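You operate a simulated robot arm through the tools that you are given. There is no shell and no other tool.

You run a simulated robot arm. Do the job below in one go: nothing can be reset, and whatever is moved stays where it is left.

Task
Adjust the haze meter until the black-capped reference cell reads 20 %.
Fine: power on, press test, turn the adjust knob; then cell into the green tray and power off.
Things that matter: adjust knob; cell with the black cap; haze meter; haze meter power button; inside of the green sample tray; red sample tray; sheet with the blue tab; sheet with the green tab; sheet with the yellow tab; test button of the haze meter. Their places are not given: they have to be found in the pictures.

The check looks at the end state, three seconds after you hand in, the way a careful person would. Anything else that was tipped, shoved, dropped, spilled or broken makes it a failure.

Robot
A 6-joint arm with a two-finger gripper, fixed in place. Base frame: the origin is at the foot of the arm, x ahead of it, y to its left, z up; the work surface is at about z = 860. Units: mm, rad, N and s.
With the tool pointing down near the work surface it reaches from about 140 to 680 mm from the base axis. Its first joint turns from -1.152 to 1.152 rad. Payload 2.45 kg.
The tool frame sits at the grasp point between the pads (the TCP): z along the fingers, y along the line on which they close. The tips reach 30 mm beyond it. The gripper opens to 106 mm. The gripper's body begins 79 mm behind the TCP.
Orientation is told as [roll, pitch, yaw] about the base's x, y, z axes, in that order, counted from this pose: with the fingers straight down and closing along the base's y, the tool's x points along the base's -x, its y along +y and its z along -z.

Tools
- The arm moves only by the tool arm_command. Its argument "increments" is a list of rows, each a list of 6 numbers: the shift along the tool's x, y, z in mm, then the turn, a rotation vector about the tool's x, y, z in rad. In form: [[dx, dy, dz, rx, ry, rz], ...]. A call has 1 to 20 rows; each row shifts and turns the commanded pose from where the row before left it, along the tool's axes as they then stand. "gripper" is the gripper command, from -1 (shut) to 1 (fully open), values between in proportion, set as the call begins (left out, the last holds). A row lasts 0.2 s, in which the tool goes at most 50 mm and 0.15 rad; a call with a longer step from one row to the next is refused whole, and so is a gripper value outside its range. A pose out of reach is approached as far as the arm can. The call stops where the force on the tool passes 60 N (or 10 N more than at its start, if that is more) or the arm is blocked; 0.2 s more then pass. Each finger travels about 153 mm/s and halts on what it meets, pressing with about 32 N; the grip force reading is that of the motor and also rises with nothing between the fingers. The clock runs only during rows and for 0.2 s after the last one: add rows that do not move to give the fingers time. The reply holds the time, the measured pose of the TCP, the force on the tool along the base axes, the opening and the grip force, in the units named above and with some noise, with the torque about the TCP (base axes, N m) and any sound that the robot's microphone picked up.
- Cameras (640 x 400 px; columns grow to the right, rows downward): "scene" is fixed at [67, 420.2, 1407.8]; the picture's right is [-0.67, -0.74, 0.00], its down [-0.41, 0.37, -0.83] and it looks along [0.62, -0.56, -0.55] (base axes); focal length 257 px, centre (320, 200). "wrist" rides on the gripper at [77, -2, -106] in the tool frame; the picture's right is [0.02, 1.00, 0.00], its down [-0.78, 0.02, -0.62] and it looks along [-0.62, 0.01, 0.78] (tool axes); focal length 247 px, centre (320, 200).
- snapshot(camera): a new picture of that camera. No time passes.
- probe_pixels(camera, pixels): there is no depth. For up to 12 entries [column, row, z] of the newest picture of that camera ("zoom" is the newest enlarged one), the place [x, y] in the base frame at which the ray of that pixel passes the height z, good to about 2 mm. No time passes.
- close_up(camera, box): a new picture of the part [left, top, right, bottom] of that camera's present view, enlarged. No time passes.
- job_done(): hands the job in; it is judged then, once.

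Open the gripper and draw the arm clear of the work before you hand the job in, unless the task says otherwise.

The tools are called after "Emit:" by a JSON object that holds its "op" and its "data". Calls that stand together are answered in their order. arm_command: Moves the arm, as the interface text tells. Its arguments: {"type":"object","properties":{"increments":{"type":"array","items":{"type":"array","items":{"type":"number"}}},"gripper":{"type":"number"}},"required":["increments"]} The other tools are called the same way: snapshot (camera) takes a picture; probe_pixels (camera, pixels) gives the place at which the rays of pixels pass given heights; close_up (camera, box) takes an enlarged picture of a part of a camera's view; job_done () hands the job in.

At the start:

```text
t: 0.0
position: [450.1, 27.8, 1244.8]
orientation: [-0.001, -0.002, 0.002]
wrist_force: [0.4, -0.4, 0.3]
wrist_torque: [-0.01, -0.01, 0.02]
gripper_width: 106.1
finger_force: 0.1
```

scene: 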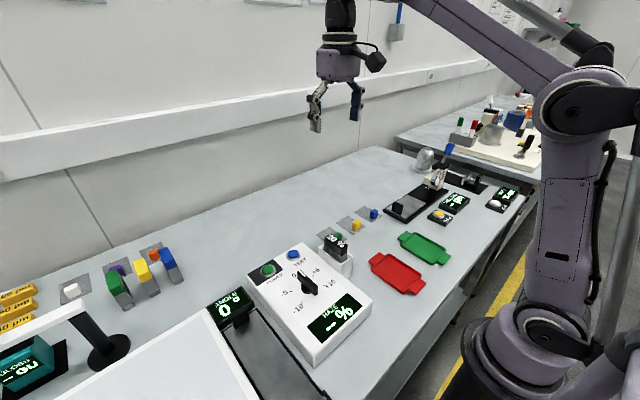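
wrist: 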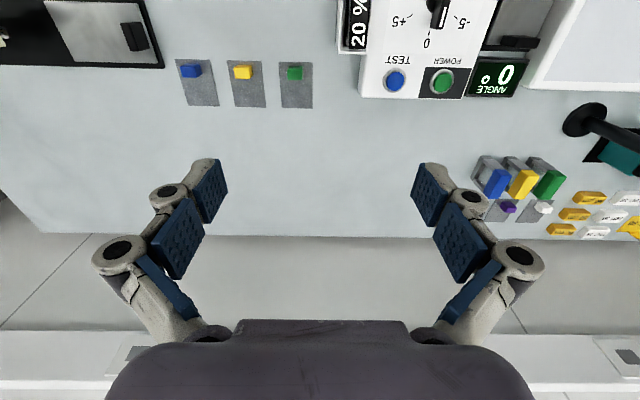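

The scene shows the haze meter around (310,300) with the power button at about (268,270), test button (293,254), knob (308,283), and a black-capped cell near (337,250). I take enlarged views to see details.

Emit:
{"op": "close_up", "data": {"camera": "scene", "box": [230, 220, 390, 370]}}

Emit:
{"op": "close_up", "data": {"camera": "scene", "box": [320, 180, 480, 300]}}

Emit:
{"op": "close_up", "data": {"camera": "wrist", "box": [320, 0, 540, 120]}}

```text
2.67 times, centred on (310, 295) of scene
```

zoom: 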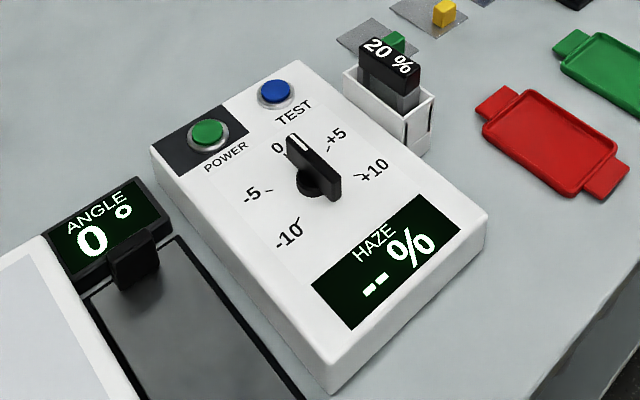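

```text
3.33 times, centred on (400, 240) of scene
```

zoom: 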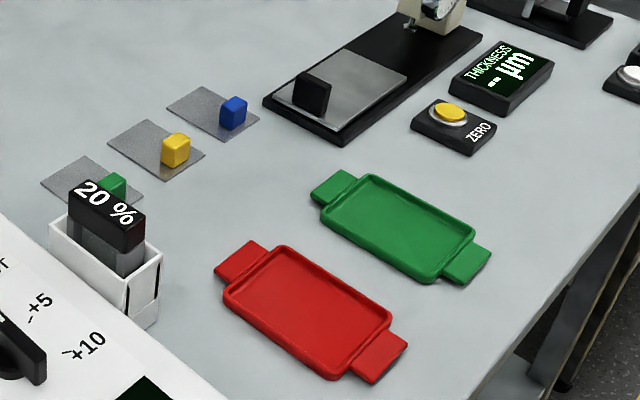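

```text
2.91 times, centred on (430, 60) of wrist
```

zoom: 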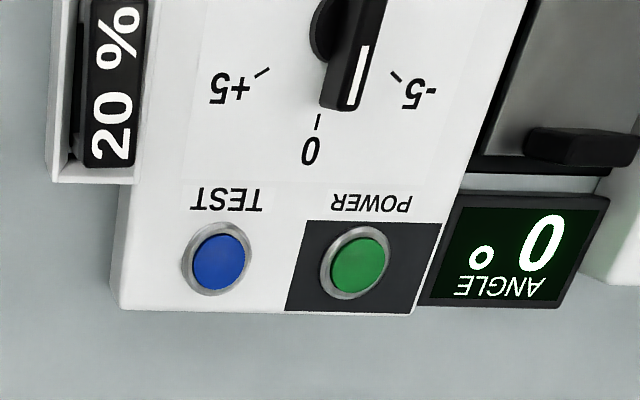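

I probe the main points at several heights, to triangulate between the two cameras.

Emit:
{"op": "snapshot", "data": {"camera": "scene"}}

Emit:
{"op": "snapshot", "data": {"camera": "wrist"}}

Emit:
{"op": "probe_pixels", "data": {"camera": "scene", "pixels": [[268, 269, 880], [268, 269, 920], [268, 269, 960], [293, 254, 880], [293, 254, 920], [293, 254, 960], [305, 257, 860], [305, 257, 900], [312, 364, 860], [371, 306, 860], [338, 240, 920], [338, 240, 960]]}}

Emit:
{"op": "probe_pixels", "data": {"camera": "wrist", "pixels": [[443, 83, 880], [443, 83, 920], [443, 83, 960], [396, 81, 880], [396, 81, 920], [396, 81, 960], [357, 25, 920], [357, 25, 960], [360, 97, 860], [360, 97, 900], [462, 98, 860], [462, 98, 900]]}}

```text
taken
```

scene: 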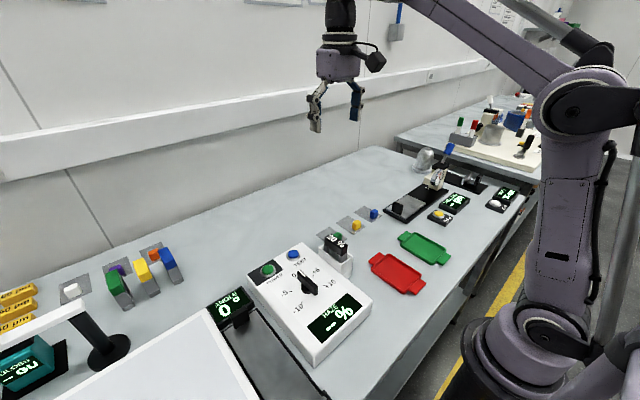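

```text
taken
```

wrist: 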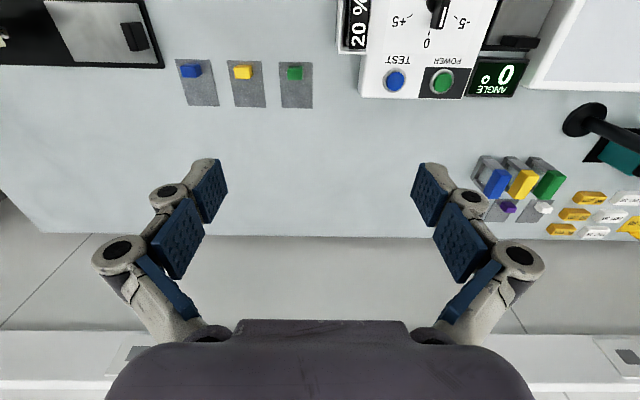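

```text
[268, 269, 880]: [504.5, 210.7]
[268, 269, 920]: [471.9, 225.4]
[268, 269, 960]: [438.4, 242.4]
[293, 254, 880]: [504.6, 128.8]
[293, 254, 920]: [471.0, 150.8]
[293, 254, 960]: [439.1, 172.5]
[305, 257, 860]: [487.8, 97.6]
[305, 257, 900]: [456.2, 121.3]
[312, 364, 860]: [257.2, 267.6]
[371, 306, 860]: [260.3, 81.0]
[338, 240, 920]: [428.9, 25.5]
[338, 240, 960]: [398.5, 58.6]
```

```text
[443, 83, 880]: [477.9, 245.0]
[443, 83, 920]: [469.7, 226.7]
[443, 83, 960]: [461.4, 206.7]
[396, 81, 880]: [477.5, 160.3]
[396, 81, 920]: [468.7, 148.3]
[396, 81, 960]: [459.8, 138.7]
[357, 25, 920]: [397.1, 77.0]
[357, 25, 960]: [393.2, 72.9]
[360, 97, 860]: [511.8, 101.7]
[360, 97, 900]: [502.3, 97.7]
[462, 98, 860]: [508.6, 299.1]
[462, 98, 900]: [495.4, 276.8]
```

Triangulation puts the power button near (470,226,920) and test near (470,149,920). I pull the arm back and to the left so the wrist camera sees the whole meter and the cell.

Emit:
{"op": "arm_command", "data": {"increments": [[31, 14, 10, 0, 0, 0], [31, 14, 10, 0, 0, 0], [31, 14, 10, 0, 0, 0], [31, 14, 10, 0, 0, 0], [31, 14, 10, 0, 0, 0], [31, 14, 10, 0, 0, 0], [31, 14, 10, 0, 0, 0], [0, 0, 0, 0, 0, 0]], "gripper": -1}}

Emit:
{"op": "snapshot", "data": {"camera": "wrist"}}

Emit:
{"op": "snapshot", "data": {"camera": "scene"}}

```text
t: 1.8
position: [232.1, 126.8, 1174.4]
orientation: [0.003, -0.002, 0.002]
wrist_force: [-0.8, 0.4, 0.5]
wrist_torque: [-0.02, 0.01, -0.01]
gripper_width: 0.0
finger_force: 28.7
```

```text
taken
```

wrist: 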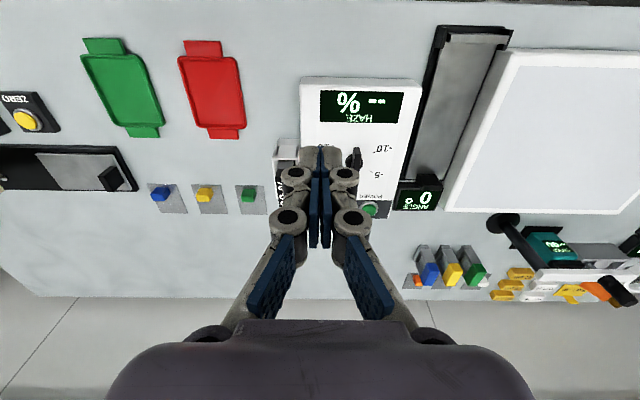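

```text
taken
```

scene: 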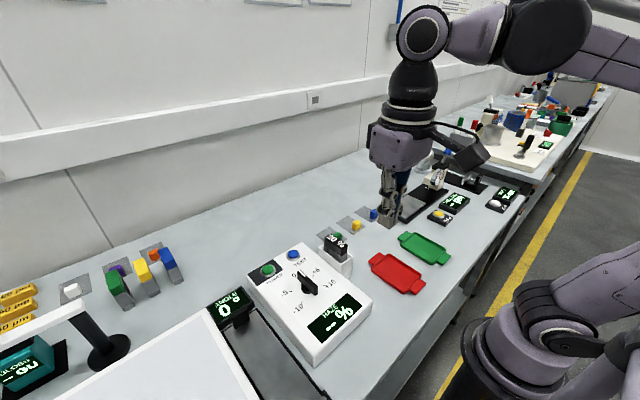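

The fingers block the meter; I shift right (−y) so that the meter and cell come into clear view.

Emit:
{"op": "arm_command", "data": {"increments": [[0, -40, 0, 0, 0, 0], [0, -40, 0, 0, 0, 0], [0, -40, 0, 0, 0, 0], [0, 0, 0, 0, 0, 0]]}}

Emit:
{"op": "snapshot", "data": {"camera": "wrist"}}

Emit:
{"op": "close_up", "data": {"camera": "wrist", "box": [330, 60, 530, 230]}}

```text
t: 2.8
position: [232.6, 5.6, 1172.9]
orientation: [0.002, -0.002, 0.002]
wrist_force: [-0.3, 0.1, 0.9]
wrist_torque: [0.01, 0.0, -0.02]
gripper_width: 0.2
finger_force: 28.9
```

```text
taken
```

wrist: 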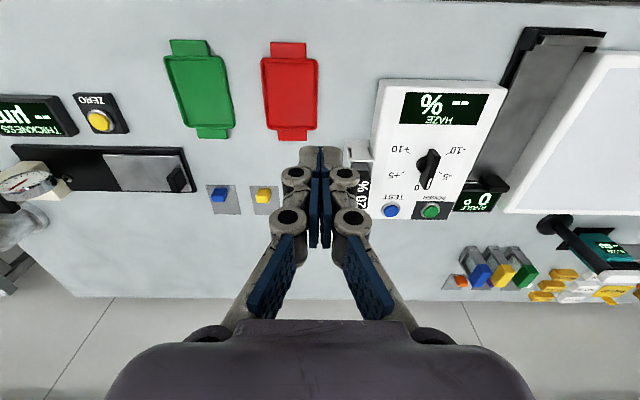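

```text
2.35 times, centred on (430, 145) of wrist
```

zoom: 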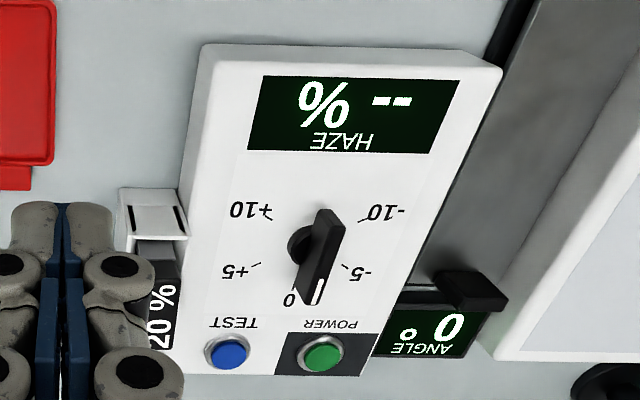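

The close-ups are truly sharp, so I use narrow ones to triangulate the knob, starting with the scene camera.

Emit:
{"op": "close_up", "data": {"camera": "scene", "box": [285, 260, 333, 300]}}

Emit:
{"op": "close_up", "data": {"camera": "wrist", "box": [395, 140, 459, 200]}}

```text
10.00 times, centred on (309, 280) of scene
```

zoom: 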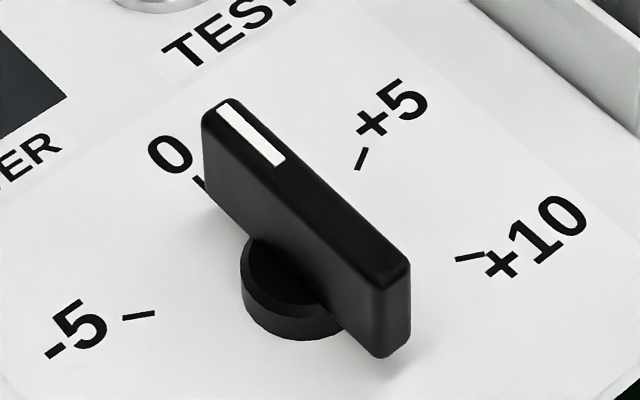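

```text
6.67 times, centred on (427, 170) of wrist
```

zoom: 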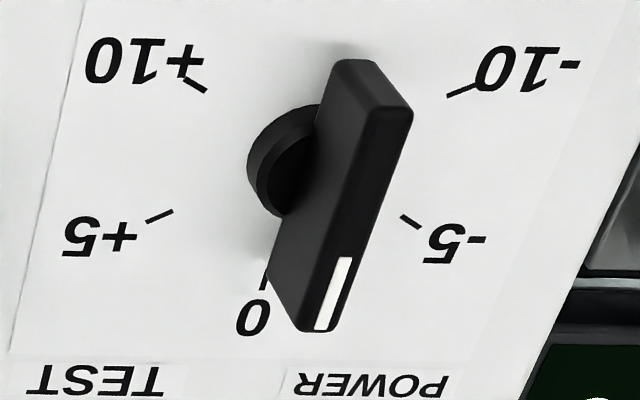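

I probe the bar top ends in both views: scene (299.2,270.6) and (316.2,287.2), wrist zoom (318,328) and (388,113).

Emit:
{"op": "probe_pixels", "data": {"camera": "scene", "pixels": [[299.2, 270.6, 930], [299.2, 270.6, 940], [299.2, 270.6, 950], [316.2, 287.2, 930], [316.2, 287.2, 940], [316.2, 287.2, 950], [306, 290, 910], [306, 290, 920], [270.8, 268.5, 915], [294, 254, 915]]}}

Emit:
{"op": "probe_pixels", "data": {"camera": "zoom", "pixels": [[318, 328, 930], [318, 328, 940], [318, 328, 950], [388, 113, 930], [388, 113, 940], [388, 113, 950], [285, 160, 910], [285, 160, 920]]}}

```text
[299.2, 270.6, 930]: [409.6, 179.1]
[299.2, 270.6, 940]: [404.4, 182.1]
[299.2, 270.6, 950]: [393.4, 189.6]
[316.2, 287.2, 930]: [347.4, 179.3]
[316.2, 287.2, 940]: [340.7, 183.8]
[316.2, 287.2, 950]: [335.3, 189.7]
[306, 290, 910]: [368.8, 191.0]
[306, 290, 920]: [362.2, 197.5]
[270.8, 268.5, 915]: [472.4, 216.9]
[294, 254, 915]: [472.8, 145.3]
```

```text
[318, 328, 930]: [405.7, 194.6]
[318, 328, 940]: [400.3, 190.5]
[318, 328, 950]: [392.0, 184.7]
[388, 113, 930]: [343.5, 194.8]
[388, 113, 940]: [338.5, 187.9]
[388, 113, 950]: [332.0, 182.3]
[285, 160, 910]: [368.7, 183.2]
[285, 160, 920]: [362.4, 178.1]
```

Knob bar top is at about z=945, spanning x≈337–398 at y≈187 (axis ≈(368,187)). Now I triangulate the two buttons with close-ups.

Emit:
{"op": "close_up", "data": {"camera": "scene", "box": [250, 240, 314, 280]}}

Emit:
{"op": "close_up", "data": {"camera": "wrist", "box": [375, 185, 455, 235]}}

```text
10.00 times, centred on (282, 260) of scene
```

zoom: 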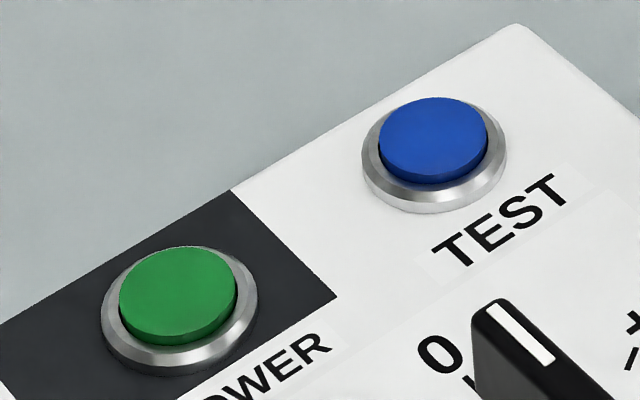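

```text
8.00 times, centred on (415, 210) of wrist
```

zoom: 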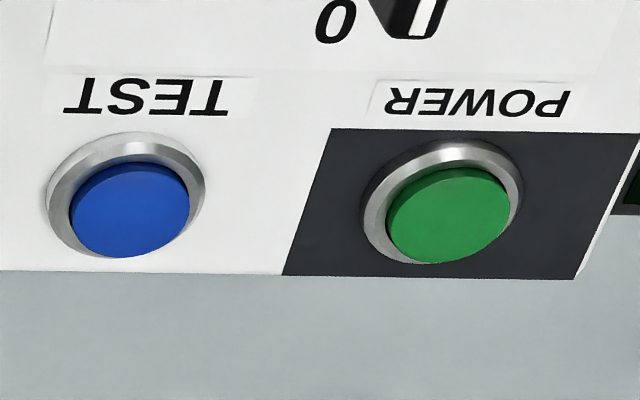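

Power top centre is at scene (267.8,269.3) / wrist zoom (450,217); test top centre at scene (293.3,253.8) / wrist zoom (132,212). I probe both at several heights, plus the button rims for size.

Emit:
{"op": "probe_pixels", "data": {"camera": "scene", "pixels": [[267.8, 269.3, 910], [267.8, 269.3, 920], [267.8, 269.3, 930], [293.3, 253.8, 910], [293.3, 253.8, 920], [293.3, 253.8, 930], [337.5, 236, 970], [337.5, 236, 980]]}}

Emit:
{"op": "probe_pixels", "data": {"camera": "zoom", "pixels": [[450, 217, 910], [450, 217, 920], [450, 217, 930], [132, 212, 910], [132, 212, 920], [132, 212, 930], [70, 215, 920], [192, 215, 920]]}}

```text
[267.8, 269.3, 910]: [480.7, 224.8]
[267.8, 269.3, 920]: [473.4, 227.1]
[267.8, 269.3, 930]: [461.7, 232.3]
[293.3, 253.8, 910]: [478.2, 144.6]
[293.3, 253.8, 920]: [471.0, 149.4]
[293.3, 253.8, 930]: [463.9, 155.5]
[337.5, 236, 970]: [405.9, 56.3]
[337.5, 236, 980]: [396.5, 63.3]
```

```text
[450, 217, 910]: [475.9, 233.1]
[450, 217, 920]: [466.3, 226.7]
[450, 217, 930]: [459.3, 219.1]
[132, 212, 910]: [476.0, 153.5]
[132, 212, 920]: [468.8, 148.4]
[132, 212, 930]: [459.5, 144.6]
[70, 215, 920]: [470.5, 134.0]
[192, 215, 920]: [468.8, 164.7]
```

Power button top ≈(471,227,919), test ≈(470,149,919), each about 30 mm wide. I move the closed fingers above the power button with tips well clear.

Emit:
{"op": "arm_command", "data": {"increments": [[-30, 27.7, 20, 0, 0, 0], [-30, 27.7, 20, 0, 0, 0], [-30, 27.7, 20, 0, 0, 0], [-30, 27.7, 20, 0, 0, 0], [-30, 27.7, 20, 0, 0, 0], [-30, 27.7, 20, 0, 0, 0], [-30, 27.7, 20, 0, 0, 0], [-28, 27.5, 20, 0, 0, 0], [0, 0, 20, 0, 0, 0], [0, 0, 0, 0, 0, 0]], "gripper": -1}}

Emit:
{"op": "snapshot", "data": {"camera": "scene"}}

Emit:
{"op": "snapshot", "data": {"camera": "wrist"}}

```text
t: 5.0
position: [470.7, 226.0, 995.0]
orientation: [0.001, -0.001, 0.001]
wrist_force: [0.1, -0.2, -0.4]
wrist_torque: [0.04, -0.01, 0.0]
gripper_width: 0.0
finger_force: 28.9
```

```text
taken
```

scene: 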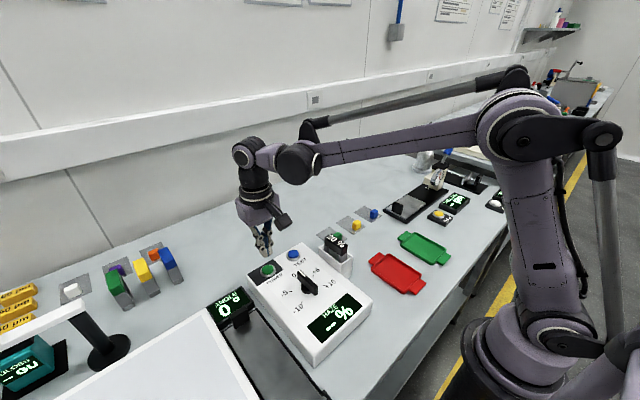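

```text
taken
```

wrist: 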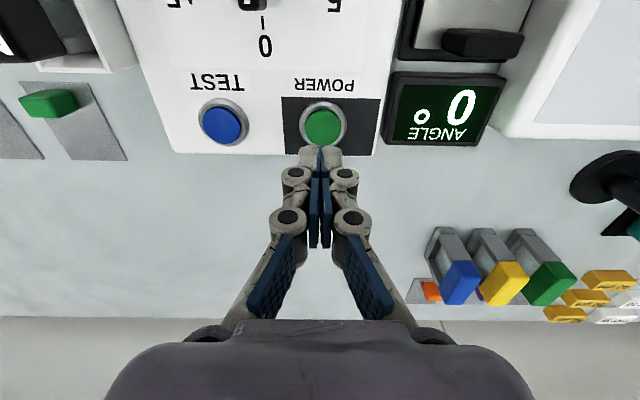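

Fingertips hang right above the power button. I descend to just above it.

Emit:
{"op": "arm_command", "data": {"increments": [[0, 0, 15, 0, 0, 0], [0, 0, 15, 0, 0, 0], [0, 0, 8, 0, 0, 0], [0, 0, 0, 0, 0, 0]]}}

Emit:
{"op": "close_up", "data": {"camera": "wrist", "box": [260, 80, 390, 180]}}

Emit:
{"op": "close_up", "data": {"camera": "scene", "box": [230, 220, 310, 290]}}

```text
t: 6.0
position: [471.3, 226.5, 957.1]
orientation: [0.001, -0.002, 0.002]
wrist_force: [0.3, -0.3, -0.1]
wrist_torque: [0.02, 0.0, 0.02]
gripper_width: 0.0
finger_force: 28.7
```

```text
4.00 times, centred on (325, 130) of wrist
```

zoom: 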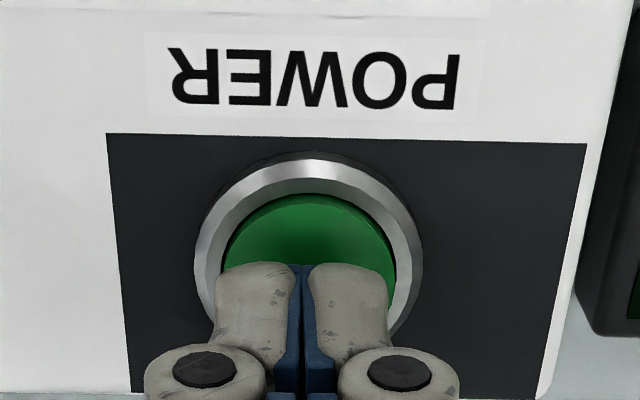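

```text
5.71 times, centred on (270, 255) of scene
```

zoom: 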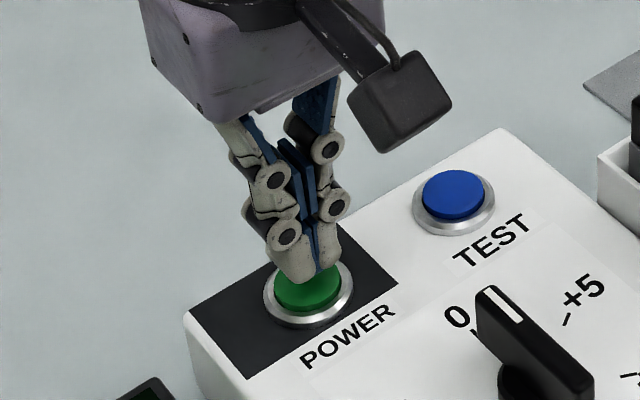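

The tips are centred over the power button, about 8 mm above. I press down in small steps and come back up.

Emit:
{"op": "arm_command", "data": {"increments": [[0, 0, 4, 0, 0, 0], [0, 0, 3, 0, 0, 0], [0, 0, 2, 0, 0, 0], [0, 0, 1.5, 0, 0, 0], [0, 0, 1.5, 0, 0, 0]]}}

Emit:
{"op": "snapshot", "data": {"camera": "scene"}}

```text
t: 7.2
position: [471.8, 227.1, 945.2]
orientation: [0.002, -0.001, 0.003]
wrist_force: [-1.7, 0.4, 2.6]
wrist_torque: [0.07, 0.03, 0.02]
gripper_width: 6.1
finger_force: 28.7
heard: click
```

```text
taken
```

scene: 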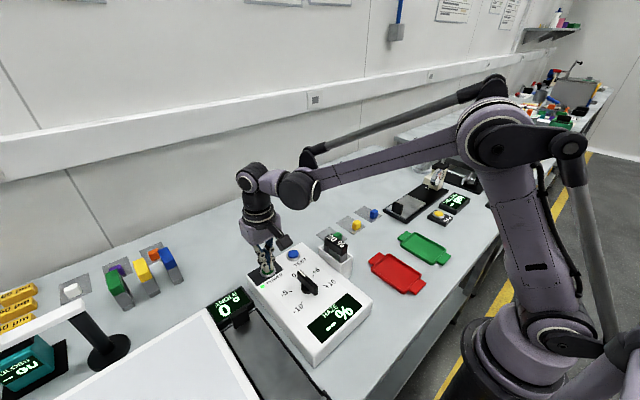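

A click was heard. I lift off the button and check the display.

Emit:
{"op": "arm_command", "data": {"increments": [[0, 0, -10, 0, 0, 0], [0, 0, -20, 0, 0, 0], [0, 0, -20, 0, 0, 0], [0, 0, 0, 0, 0, 0]]}}

Emit:
{"op": "close_up", "data": {"camera": "scene", "box": [240, 240, 380, 370]}}

```text
t: 8.2
position: [469.4, 226.3, 996.4]
orientation: [0.001, -0.003, 0.001]
wrist_force: [0.1, 0.3, -0.2]
wrist_torque: [-0.01, 0.03, -0.02]
gripper_width: 0.0
finger_force: 28.9
```

```text
3.08 times, centred on (310, 305) of scene
```

zoom: 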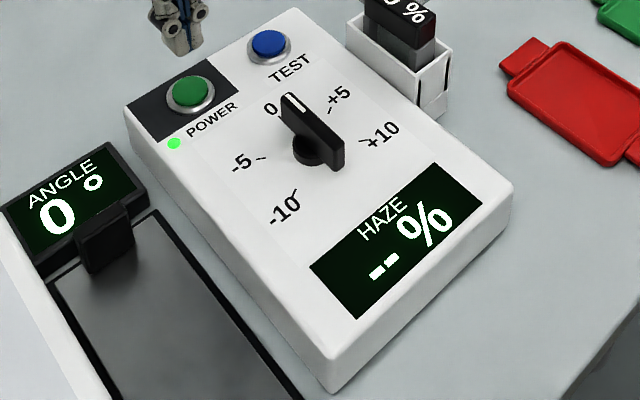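

A green power LED has lit at zoom (174,143), so the meter is on. Next I move over the TEST button and press it.

Emit:
{"op": "arm_command", "data": {"increments": [[0, -38.5, 0, 0, 0, 0], [0, -38.5, 0, 0, 0, 0], [0, 0, 15, 0, 0, 0], [0, 0, 15, 0, 0, 0], [0, 0, 8, 0, 0, 0], [0, 0, 0, 0, 0, 0]]}}

Emit:
{"op": "close_up", "data": {"camera": "wrist", "box": [260, 80, 390, 180]}}

```text
t: 9.6
position: [470.8, 150.3, 956.2]
orientation: [0.002, -0.001, 0.002]
wrist_force: [0.8, 0.0, -0.2]
wrist_torque: [-0.02, -0.01, -0.01]
gripper_width: 0.2
finger_force: 28.8
```

```text
4.00 times, centred on (325, 130) of wrist
```

zoom: 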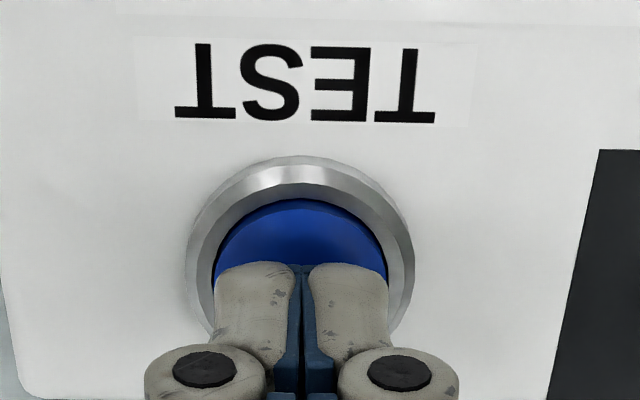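

The tips are centred over TEST, about 8 mm above. I press as before and retreat upward.

Emit:
{"op": "arm_command", "data": {"increments": [[0, 0, 4, 0, 0, 0], [0, 0, 3, 0, 0, 0], [0, 0, 2, 0, 0, 0], [0, 0, 1.5, 0, 0, 0], [0, 0, 1, 0, 0, 0]]}}

Emit:
{"op": "close_up", "data": {"camera": "scene", "box": [240, 240, 380, 370]}}

```text
t: 10.8
position: [471.8, 150.8, 945.4]
orientation: [0.0, -0.001, 0.002]
wrist_force: [-1.6, 1.3, 2.6]
wrist_torque: [0.06, 0.01, -0.02]
gripper_width: 5.9
finger_force: 28.6
heard: click
```

```text
3.08 times, centred on (310, 305) of scene
```

zoom: 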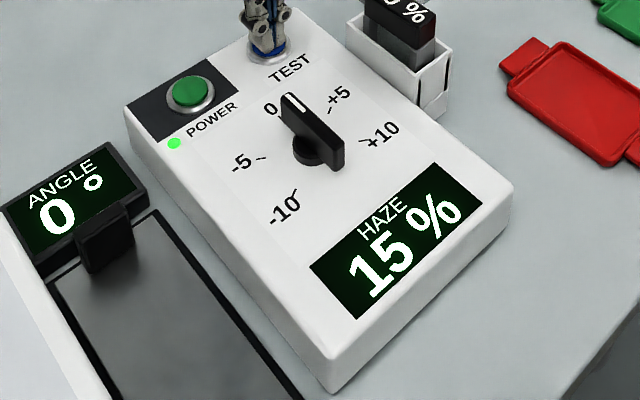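

The display reads 15 %, so the offset must go to +5. I lift off, and probe the tick marks to learn the angle to +5.

Emit:
{"op": "arm_command", "data": {"increments": [[0, 0, -10, 0, 0, 0], [0, 0, -30, 0, 0, 0], [0, 0, -30, 0, 0, 0], [20, -30, -20, 0, 0, 0], [20, -30, -20, 0, 0, 0], [20, -30, -20, 0, 0, 0], [20, -30, 0, 0, 0, 0], [0, 0, 0, 0, 0, 0]]}}

Emit:
{"op": "close_up", "data": {"camera": "scene", "box": [277, 255, 341, 315]}}

Emit:
{"op": "snapshot", "data": {"camera": "wrist"}}

```text
t: 12.6
position: [391.0, 29.8, 1074.7]
orientation: [0.002, -0.002, 0.002]
wrist_force: [-0.7, 0.5, 0.5]
wrist_torque: [0.01, -0.01, 0.01]
gripper_width: 0.1
finger_force: 28.9
```

```text
6.67 times, centred on (309, 285) of scene
```

zoom: 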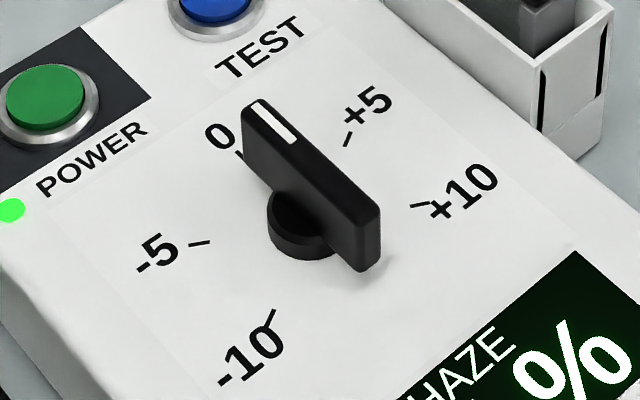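

```text
taken
```

wrist: 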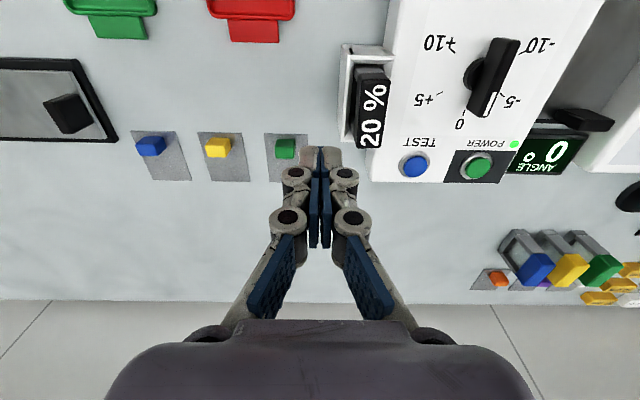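

Ticks in the zoom: 0 (238,156), +5 (347,139), +10 (421,206), −5 (200,242), −10 (272,315). I probe them at face height.

Emit:
{"op": "probe_pixels", "data": {"camera": "zoom", "pixels": [[238, 156, 909], [347, 139, 909], [421, 206, 909], [200, 242, 909], [272, 315, 909], [352, 130, 909], [343, 146, 909], [410, 205, 909], [428, 206, 909]]}}

Emit:
{"op": "close_up", "data": {"camera": "wrist", "box": [400, 20, 560, 120]}}

```text
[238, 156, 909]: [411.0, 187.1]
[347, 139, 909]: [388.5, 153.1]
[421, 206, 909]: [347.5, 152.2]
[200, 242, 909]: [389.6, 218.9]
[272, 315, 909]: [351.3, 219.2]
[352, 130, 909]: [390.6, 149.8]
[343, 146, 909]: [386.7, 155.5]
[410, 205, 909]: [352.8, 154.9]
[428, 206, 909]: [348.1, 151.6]
```

```text
4.00 times, centred on (480, 70) of wrist
```

zoom: 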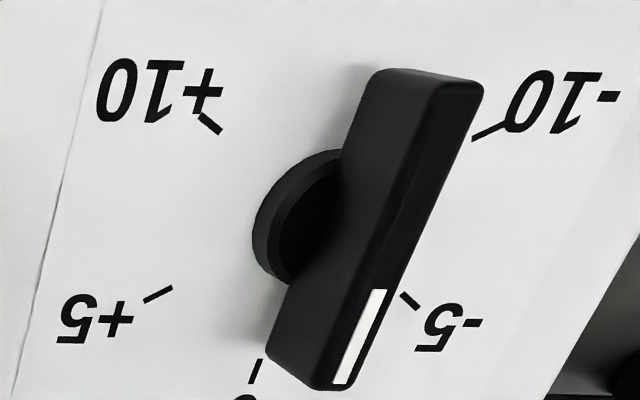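

The scale is 60° per 5 units, centred on about (369,186); +5 is 60° clockwise from above (positive about tool z). I move over the knob with the fingers half open.

Emit:
{"op": "arm_command", "data": {"increments": [[5.5, 39, 0, 0, 0, 0], [5.5, 39, 10, 0, 0, 0], [5.5, 39, 20, 0, 0, 0], [5.5, 39, 30, 0, 0, 0], [0, 0, 0, 0, 0, 0]], "gripper": -0.1}}

Emit:
{"op": "close_up", "data": {"camera": "wrist", "box": [240, 40, 400, 180]}}

Emit:
{"op": "close_up", "data": {"camera": "scene", "box": [270, 240, 350, 310]}}

```text
t: 13.8
position: [369.1, 188.1, 1013.3]
orientation: [0.001, -0.003, 0.001]
wrist_force: [-0.5, 0.4, -0.4]
wrist_torque: [-0.02, 0.02, 0.01]
gripper_width: 47.8
finger_force: 0.0
```

```text
2.86 times, centred on (320, 110) of wrist
```

zoom: 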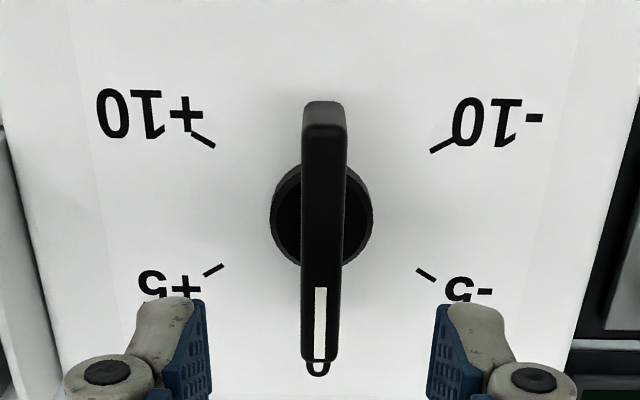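

```text
5.71 times, centred on (310, 275) of scene
```

zoom: 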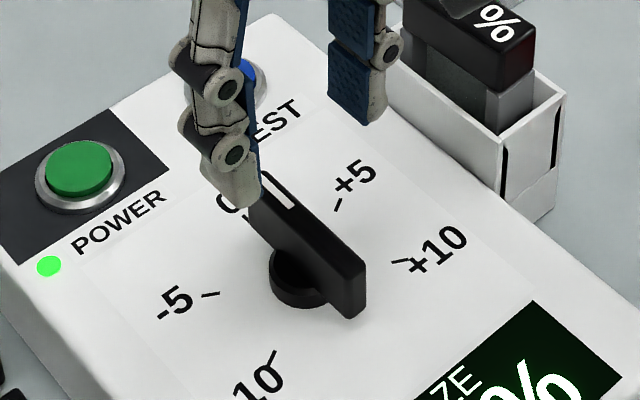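

The bar lies between the fingers. I probe the bar and disc centre from this view for a finer axis estimate.

Emit:
{"op": "close_up", "data": {"camera": "wrist", "box": [270, 60, 370, 160]}}

Emit:
{"op": "probe_pixels", "data": {"camera": "zoom", "pixels": [[320, 200, 945]]}}

```text
4.00 times, centred on (320, 110) of wrist
```

zoom: 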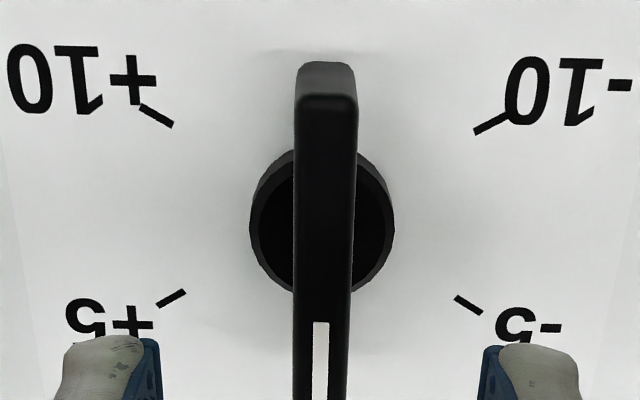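

```text
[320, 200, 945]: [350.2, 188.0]
```

I probe bar edges and disc extremes in this zoom to fix width and axis.

Emit:
{"op": "probe_pixels", "data": {"camera": "zoom", "pixels": [[296, 110, 945], [358, 110, 945], [293, 380, 945], [350, 380, 945], [250, 222, 917], [394, 222, 917], [327, 97, 945], [157, 115, 909], [490, 122, 909], [172, 297, 909], [467, 305, 909]]}}

```text
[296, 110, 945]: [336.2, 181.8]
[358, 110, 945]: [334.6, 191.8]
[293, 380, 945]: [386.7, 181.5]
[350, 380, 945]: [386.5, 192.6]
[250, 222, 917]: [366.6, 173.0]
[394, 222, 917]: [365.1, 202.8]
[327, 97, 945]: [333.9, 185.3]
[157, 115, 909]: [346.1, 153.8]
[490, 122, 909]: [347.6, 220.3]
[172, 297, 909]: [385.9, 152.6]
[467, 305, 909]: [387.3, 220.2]
```

Axis is at about (368,187), matching the TCP within a millimetre or two. I descend so the tips straddle the bar, with tips about 15 mm above the panel.

Emit:
{"op": "arm_command", "data": {"increments": [[0, -0.5, 20, 0, 0, 0], [0.5, -0.5, 20, 0, 0, 0], [0.5, 0, 15, 0, 0, 0], [0, 0, 0, 0, 0, 0]]}}

Emit:
{"op": "close_up", "data": {"camera": "scene", "box": [270, 240, 350, 310]}}

Emit:
{"op": "close_up", "data": {"camera": "wrist", "box": [240, 40, 400, 180]}}

```text
t: 14.8
position: [368.1, 185.5, 959.5]
orientation: [0.004, -0.002, 0.002]
wrist_force: [0.5, 0.9, 0.2]
wrist_torque: [0.04, 0.0, 0.0]
gripper_width: 47.8
finger_force: 0.1
```

```text
5.71 times, centred on (310, 275) of scene
```

zoom: 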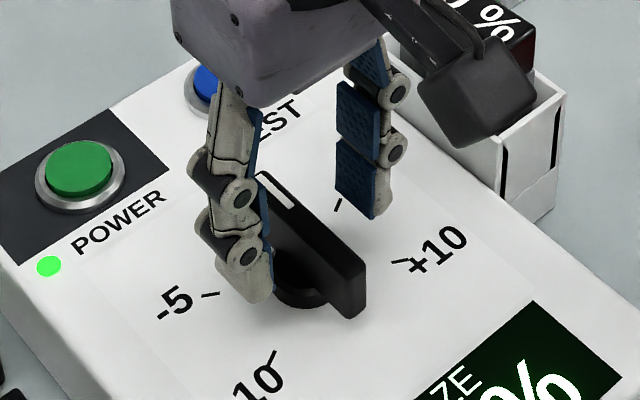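

```text
2.86 times, centred on (320, 110) of wrist
```

zoom: 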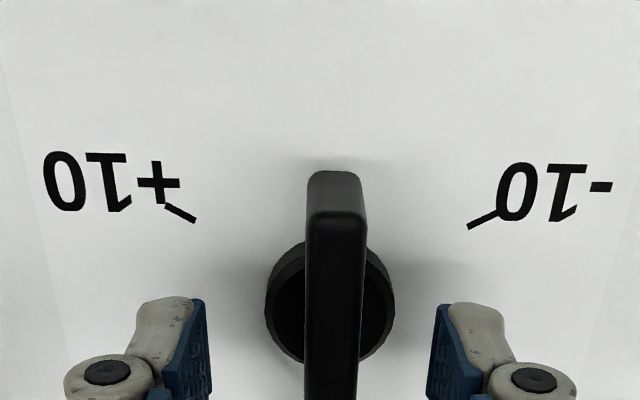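

The bar appears about 1.5–2 mm toward +y of the finger midpoint, so I nudge by +1.5 mm and close the fingers on the bar.

Emit:
{"op": "arm_command", "data": {"increments": [[0, 1.5, 0, 0, 0, 0], [0, 0, 0, 0, 0, 0]]}}

Emit:
{"op": "arm_command", "data": {"increments": [[0, 0, 0, 0, 0, 0], [0, 0, 0, 0, 0, 0], [0, 0, 0, 0, 0, 0]], "gripper": -1}}

Emit:
{"op": "close_up", "data": {"camera": "wrist", "box": [240, 40, 400, 180]}}

Emit:
{"op": "close_up", "data": {"camera": "scene", "box": [250, 240, 380, 350]}}

```text
t: 15.4
position: [367.6, 187.0, 961.0]
orientation: [0.002, -0.001, 0.001]
wrist_force: [-0.2, -0.6, 0.0]
wrist_torque: [0.04, 0.01, 0.0]
gripper_width: 47.8
finger_force: 0.0
```

```text
t: 16.2
position: [368.9, 187.8, 959.7]
orientation: [0.004, -0.004, 0.004]
wrist_force: [0.3, 10.6, 2.9]
wrist_torque: [0.32, 0.01, -0.01]
gripper_width: 10.5
finger_force: 37.8
```

```text
2.86 times, centred on (320, 110) of wrist
```

zoom: 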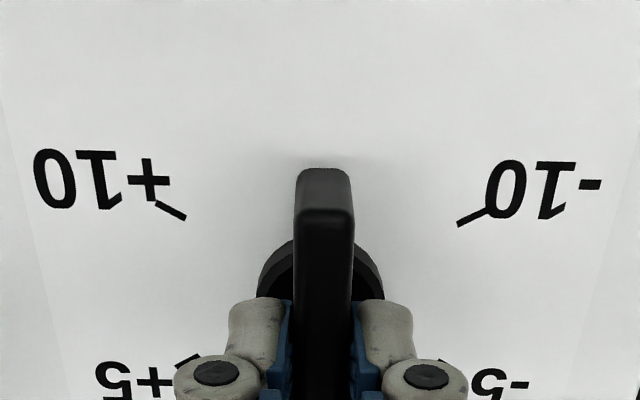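

```text
3.64 times, centred on (315, 295) of scene
```

zoom: 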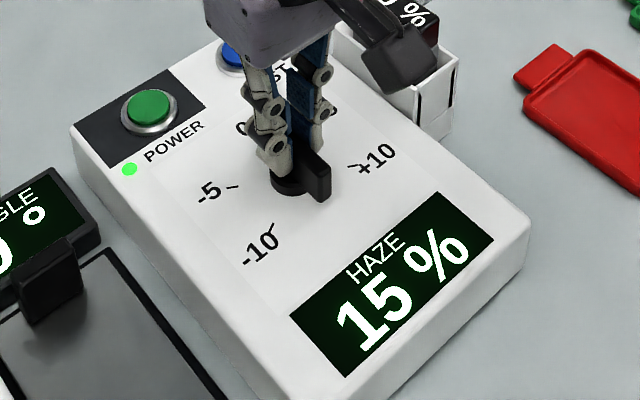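

The bar is gripped (width 10.5), with about 10 N sideways push toward +y, so I relax by +1 mm and turn the first 0.4 rad.

Emit:
{"op": "arm_command", "data": {"increments": [[0, 1, 0, 0, 0, 0], [0, 0, 0, 0, 0, 0.1], [0, 0, 0, 0, 0, 0.1], [0, 0, 0, 0, 0, 0.1], [0, 0, 0, 0, 0, 0.1], [0, 0, 0, 0, 0, 0]]}}

Emit:
{"op": "close_up", "data": {"camera": "scene", "box": [250, 240, 380, 350]}}

```text
t: 17.6
position: [367.9, 187.4, 959.6]
orientation: [0.002, -0.001, -0.398]
wrist_force: [1.3, 3.0, 34.8]
wrist_torque: [0.0, -0.2, 0.02]
gripper_width: 10.9
finger_force: 38.3
```

```text
3.64 times, centred on (315, 295) of scene
```

zoom: 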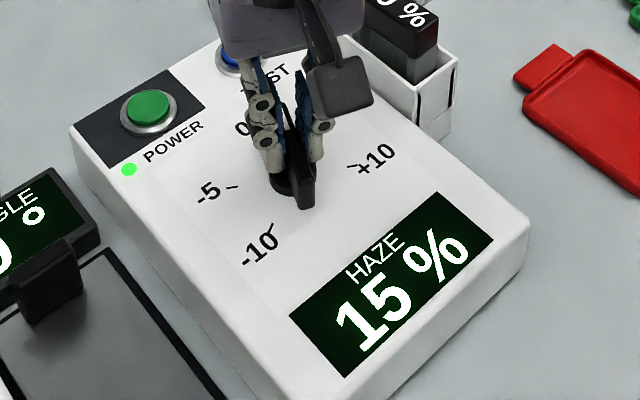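

The knob turned with the gripper (bar end moved in zoom from (320,195) to (300,205)); the display stays at 15 % so it apparently needs another test press. The vertical force reads 35 N, so I pause one row to re-read it.

Emit:
{"op": "arm_command", "data": {"increments": [[0, 0, 0, 0, 0, 0]]}}

Emit:
{"op": "close_up", "data": {"camera": "wrist", "box": [240, 40, 400, 180]}}

```text
t: 18.0
position: [369.5, 187.8, 959.4]
orientation: [0.003, -0.003, -0.399]
wrist_force: [1.9, 0.2, 34.2]
wrist_torque: [-0.09, -0.21, 0.04]
gripper_width: 10.7
finger_force: 37.8
```

```text
2.86 times, centred on (320, 110) of wrist
```

zoom: 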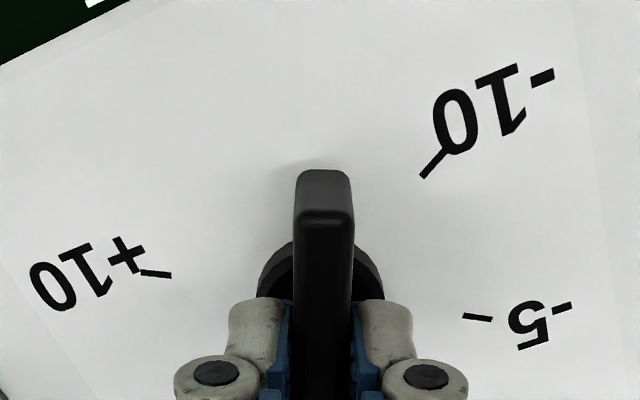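

The bar is aligned with the fingers, and a 34 N downward load persists. I raise by 0.6 mm to relieve it and watch the force.

Emit:
{"op": "arm_command", "data": {"increments": [[0, 0, -0.6, 0, 0, 0], [0, 0, 0, 0, 0, 0]]}}

```text
t: 18.6
position: [367.7, 186.5, 958.7]
orientation: [0.001, -0.001, -0.398]
wrist_force: [1.9, -1.4, 19.6]
wrist_torque: [-0.19, -0.28, 0.0]
gripper_width: 10.8
finger_force: 37.9
```

The load fell to 20 N. I raise 0.7 mm more and turn the remaining angle, to 1.047 rad in total.

Emit:
{"op": "arm_command", "data": {"increments": [[0, 0, -0.7, 0, 0, 0], [0, 0, 0, 0, 0, 0.11], [0, 0, 0, 0, 0, 0.11], [0, 0, 0, 0, 0, 0.11], [0, 0, 0, 0, 0, 0.11], [0, 0, 0, 0, 0, 0.11], [0, 0, 0, 0, 0, 0.097], [0, 0, 0, 0, 0, 0], [0, 0, 0, 0, 0, 0]]}}

Emit:
{"op": "close_up", "data": {"camera": "scene", "box": [250, 240, 380, 350]}}

Emit:
{"op": "close_up", "data": {"camera": "wrist", "box": [240, 40, 400, 180]}}

```text
t: 20.6
position: [366.5, 186.7, 960.5]
orientation: [-0.004, 0.002, -1.045]
wrist_force: [-16.0, -11.0, -23.8]
wrist_torque: [-0.16, 0.46, 0.05]
gripper_width: 10.6
finger_force: 38.2
```

```text
3.64 times, centred on (315, 295) of scene
```

zoom: 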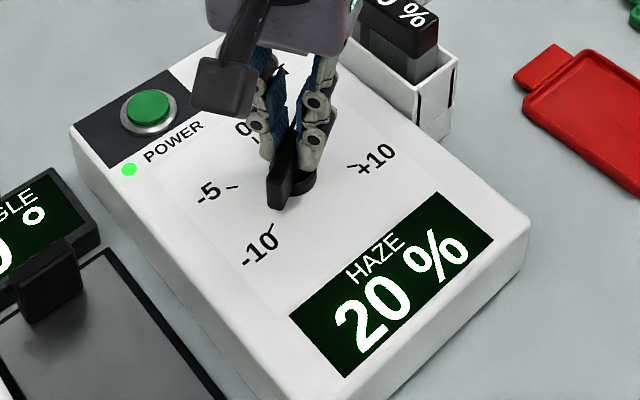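

```text
2.86 times, centred on (320, 110) of wrist
```

zoom: 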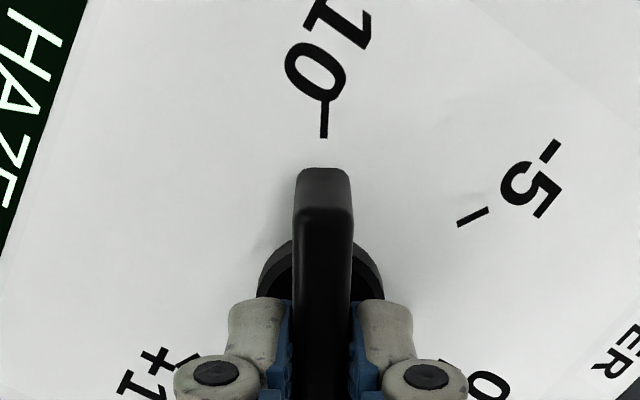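

The display now reads 20 % and the bar's tail points straight at the −10 tick (i.e. pointer at +5). I relieve the side load (about 1.4 mm along tool −y, 0.9 mm down) before opening.

Emit:
{"op": "arm_command", "data": {"increments": [[0, -1.3, 0.8, 0, 0, 0], [0, 0, 0, 0, 0, 0]]}}

Emit:
{"op": "close_up", "data": {"camera": "scene", "box": [250, 240, 380, 350]}}

```text
t: 21.2
position: [366.9, 186.4, 960.8]
orientation: [0.003, 0.002, -1.044]
wrist_force: [-12.8, -2.8, -9.3]
wrist_torque: [-0.53, 0.16, 0.02]
gripper_width: 10.7
finger_force: 37.5
```

```text
3.64 times, centred on (315, 295) of scene
```

zoom: 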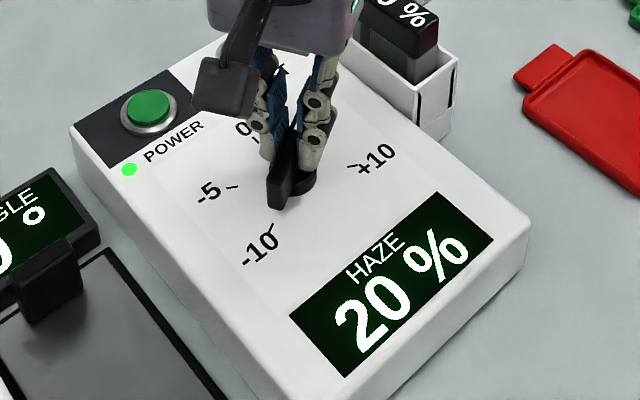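

Loads are small now and the reading holds at 20 %. I open the fingers modestly and then rise straight up.

Emit:
{"op": "arm_command", "data": {"increments": [[0, 0, 0, 0, 0, 0], [0, 0, 0, 0, 0, 0], [0, 0, 0, 0, 0, 0]], "gripper": -0.2}}

Emit:
{"op": "arm_command", "data": {"increments": [[0, 0, -10, 0, 0, 0], [0, 0, -20, 0, 0, 0], [0, 0, -30, 0, 0, 0], [0, 0, -30, 0, 0, 0], [0, 0, 0, 0, 0, 0]]}}

Emit:
{"op": "close_up", "data": {"camera": "scene", "box": [250, 240, 380, 350]}}

```text
t: 22.0
position: [368.9, 186.1, 960.8]
orientation: [0.004, 0.001, -1.045]
wrist_force: [-0.1, 0.4, 0.0]
wrist_torque: [-0.01, 0.0, 0.01]
gripper_width: 42.4
finger_force: 0.0
```

```text
t: 23.2
position: [367.0, 184.9, 1048.7]
orientation: [0.003, 0.0, -1.046]
wrist_force: [-0.1, 0.3, 0.2]
wrist_torque: [-0.03, -0.02, -0.03]
gripper_width: 42.4
finger_force: 0.1
```

```text
3.64 times, centred on (315, 295) of scene
```

zoom: 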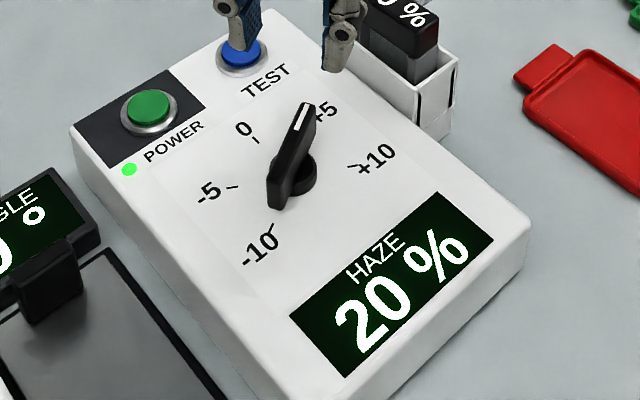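

The pointer stands at +5 and the reading is 20 %. Next, I turn the tool back and move to where the wrist camera can view the cell clear of the fingers.

Emit:
{"op": "arm_command", "data": {"increments": [[0, 0, -8, 0, 0, -0.131], [0, 0, -8, 0, 0, -0.131], [0, 0, 0, 0, 0, -0.131], [0, 0, 0, 0, 0, -0.131], [0, 0, 0, 0, 0, -0.131], [0, 0, 0, 0, 0, -0.131], [0, 0, 0, 0, 0, -0.131], [0, 0, 0, 0, 0, -0.13], [30, 0, 0, 0, 0, 0], [30, 0, 0, 0, 0, 0], [0, 0, 0, 0, 0, 0]]}}

Emit:
{"op": "snapshot", "data": {"camera": "wrist"}}

Emit:
{"op": "close_up", "data": {"camera": "scene", "box": [305, 220, 369, 280]}}

```text
t: 25.6
position: [307.4, 186.3, 1066.0]
orientation: [0.0, -0.001, 0.003]
wrist_force: [0.3, 1.0, -0.5]
wrist_torque: [0.03, 0.0, -0.01]
gripper_width: 42.6
finger_force: 0.0
```

```text
taken
```

wrist: 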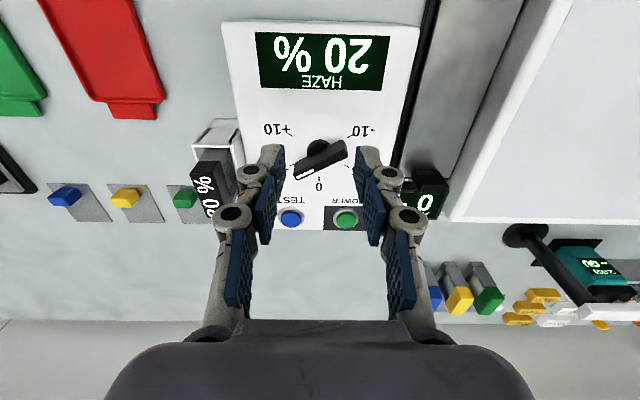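

```text
6.67 times, centred on (337, 250) of scene
```

zoom: 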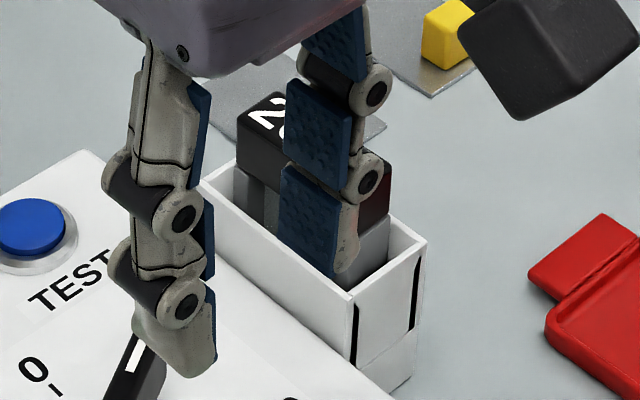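

The cell stands in an open white holder; the left finger blocks the view. I shift to y≈−30 for clear views of both the cell and the trays.

Emit:
{"op": "arm_command", "data": {"increments": [[0, -43, 0, 0, 0, 0], [0, -43, 0, 0, 0, 0], [0, -43, 0, 0, 0, 0], [0, -43, 0, 0, 0, 0], [0, -43, 0, 0, 0, 0], [0, 0, 0, 0, 0, 0]], "gripper": -1}}

Emit:
{"op": "snapshot", "data": {"camera": "wrist"}}

Emit:
{"op": "close_up", "data": {"camera": "wrist", "box": [350, 90, 470, 240]}}

Emit:
{"op": "close_up", "data": {"camera": "scene", "box": [305, 225, 369, 285]}}

```text
t: 27.0
position: [306.6, -30.0, 1063.6]
orientation: [0.002, -0.002, 0.003]
wrist_force: [0.2, 0.4, 0.2]
wrist_torque: [-0.03, 0.0, 0.01]
gripper_width: 0.2
finger_force: 29.1
```

```text
taken
```

wrist: 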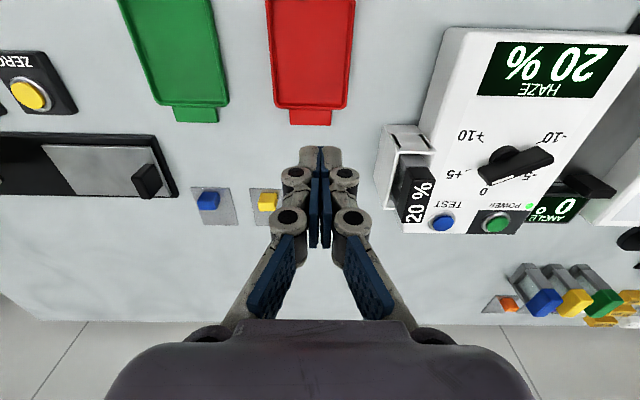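

```text
2.67 times, centred on (410, 165) of wrist
```

zoom: 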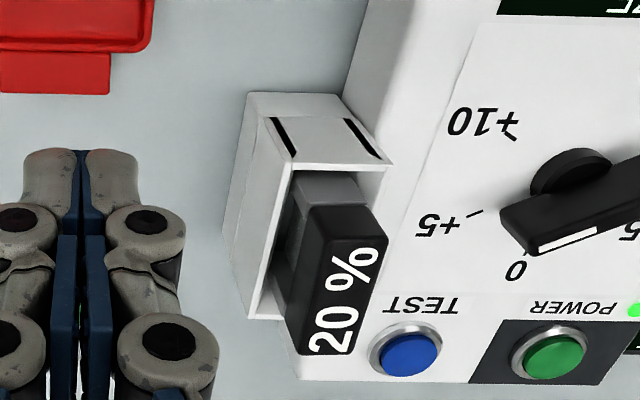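

```text
6.67 times, centred on (337, 255) of scene
```

zoom: 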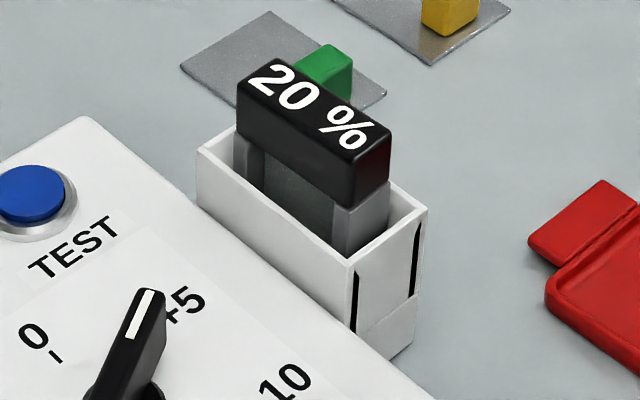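

I zoom more tightly on the cap in the wrist view to find its top corners.

Emit:
{"op": "close_up", "data": {"camera": "wrist", "box": [376, 120, 456, 230]}}

```text
3.64 times, centred on (416, 175) of wrist
```

zoom: 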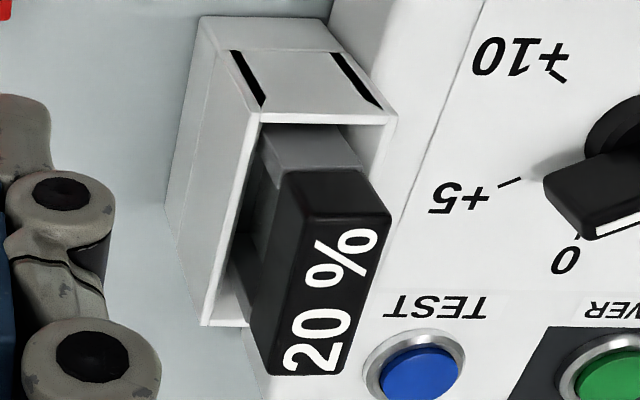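

Cap top corners: wrist zoom (302,212), (388,215), (272,375), (340,372) correspond to scene (347.8,246.3), (341.8,248.7), (330.2,234.0), (325.0,237.3). I probe these at candidate heights.

Emit:
{"op": "probe_pixels", "data": {"camera": "zoom", "pixels": [[302, 212, 965], [302, 212, 985], [388, 215, 965], [388, 215, 985], [272, 375, 965], [272, 375, 985], [340, 372, 965], [340, 372, 985], [259, 112, 940], [397, 112, 940], [203, 325, 940]]}}

Emit:
{"op": "probe_pixels", "data": {"camera": "scene", "pixels": [[347.8, 246.3, 965], [347.8, 246.3, 985], [341.8, 248.7, 965], [341.8, 248.7, 985], [330.2, 234, 965], [330.2, 234, 985], [325, 237.3, 965], [325, 237.3, 985], [353.2, 256.5, 940], [341.5, 264.7, 940], [318.5, 248.2, 940]]}}

```text
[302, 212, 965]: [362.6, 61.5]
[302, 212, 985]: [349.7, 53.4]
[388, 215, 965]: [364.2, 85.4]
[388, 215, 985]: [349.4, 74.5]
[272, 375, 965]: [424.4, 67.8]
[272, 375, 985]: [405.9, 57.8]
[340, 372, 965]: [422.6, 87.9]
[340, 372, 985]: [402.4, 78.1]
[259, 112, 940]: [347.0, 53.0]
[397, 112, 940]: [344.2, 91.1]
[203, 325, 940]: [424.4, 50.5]
```

```text
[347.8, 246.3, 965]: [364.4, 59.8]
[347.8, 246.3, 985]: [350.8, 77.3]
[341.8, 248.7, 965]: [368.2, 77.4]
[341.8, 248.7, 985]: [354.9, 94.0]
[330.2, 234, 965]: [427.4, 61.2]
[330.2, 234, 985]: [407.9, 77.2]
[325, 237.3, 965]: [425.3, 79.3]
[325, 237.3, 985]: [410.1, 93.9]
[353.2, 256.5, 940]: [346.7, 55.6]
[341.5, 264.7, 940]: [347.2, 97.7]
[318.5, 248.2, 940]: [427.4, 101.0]
```

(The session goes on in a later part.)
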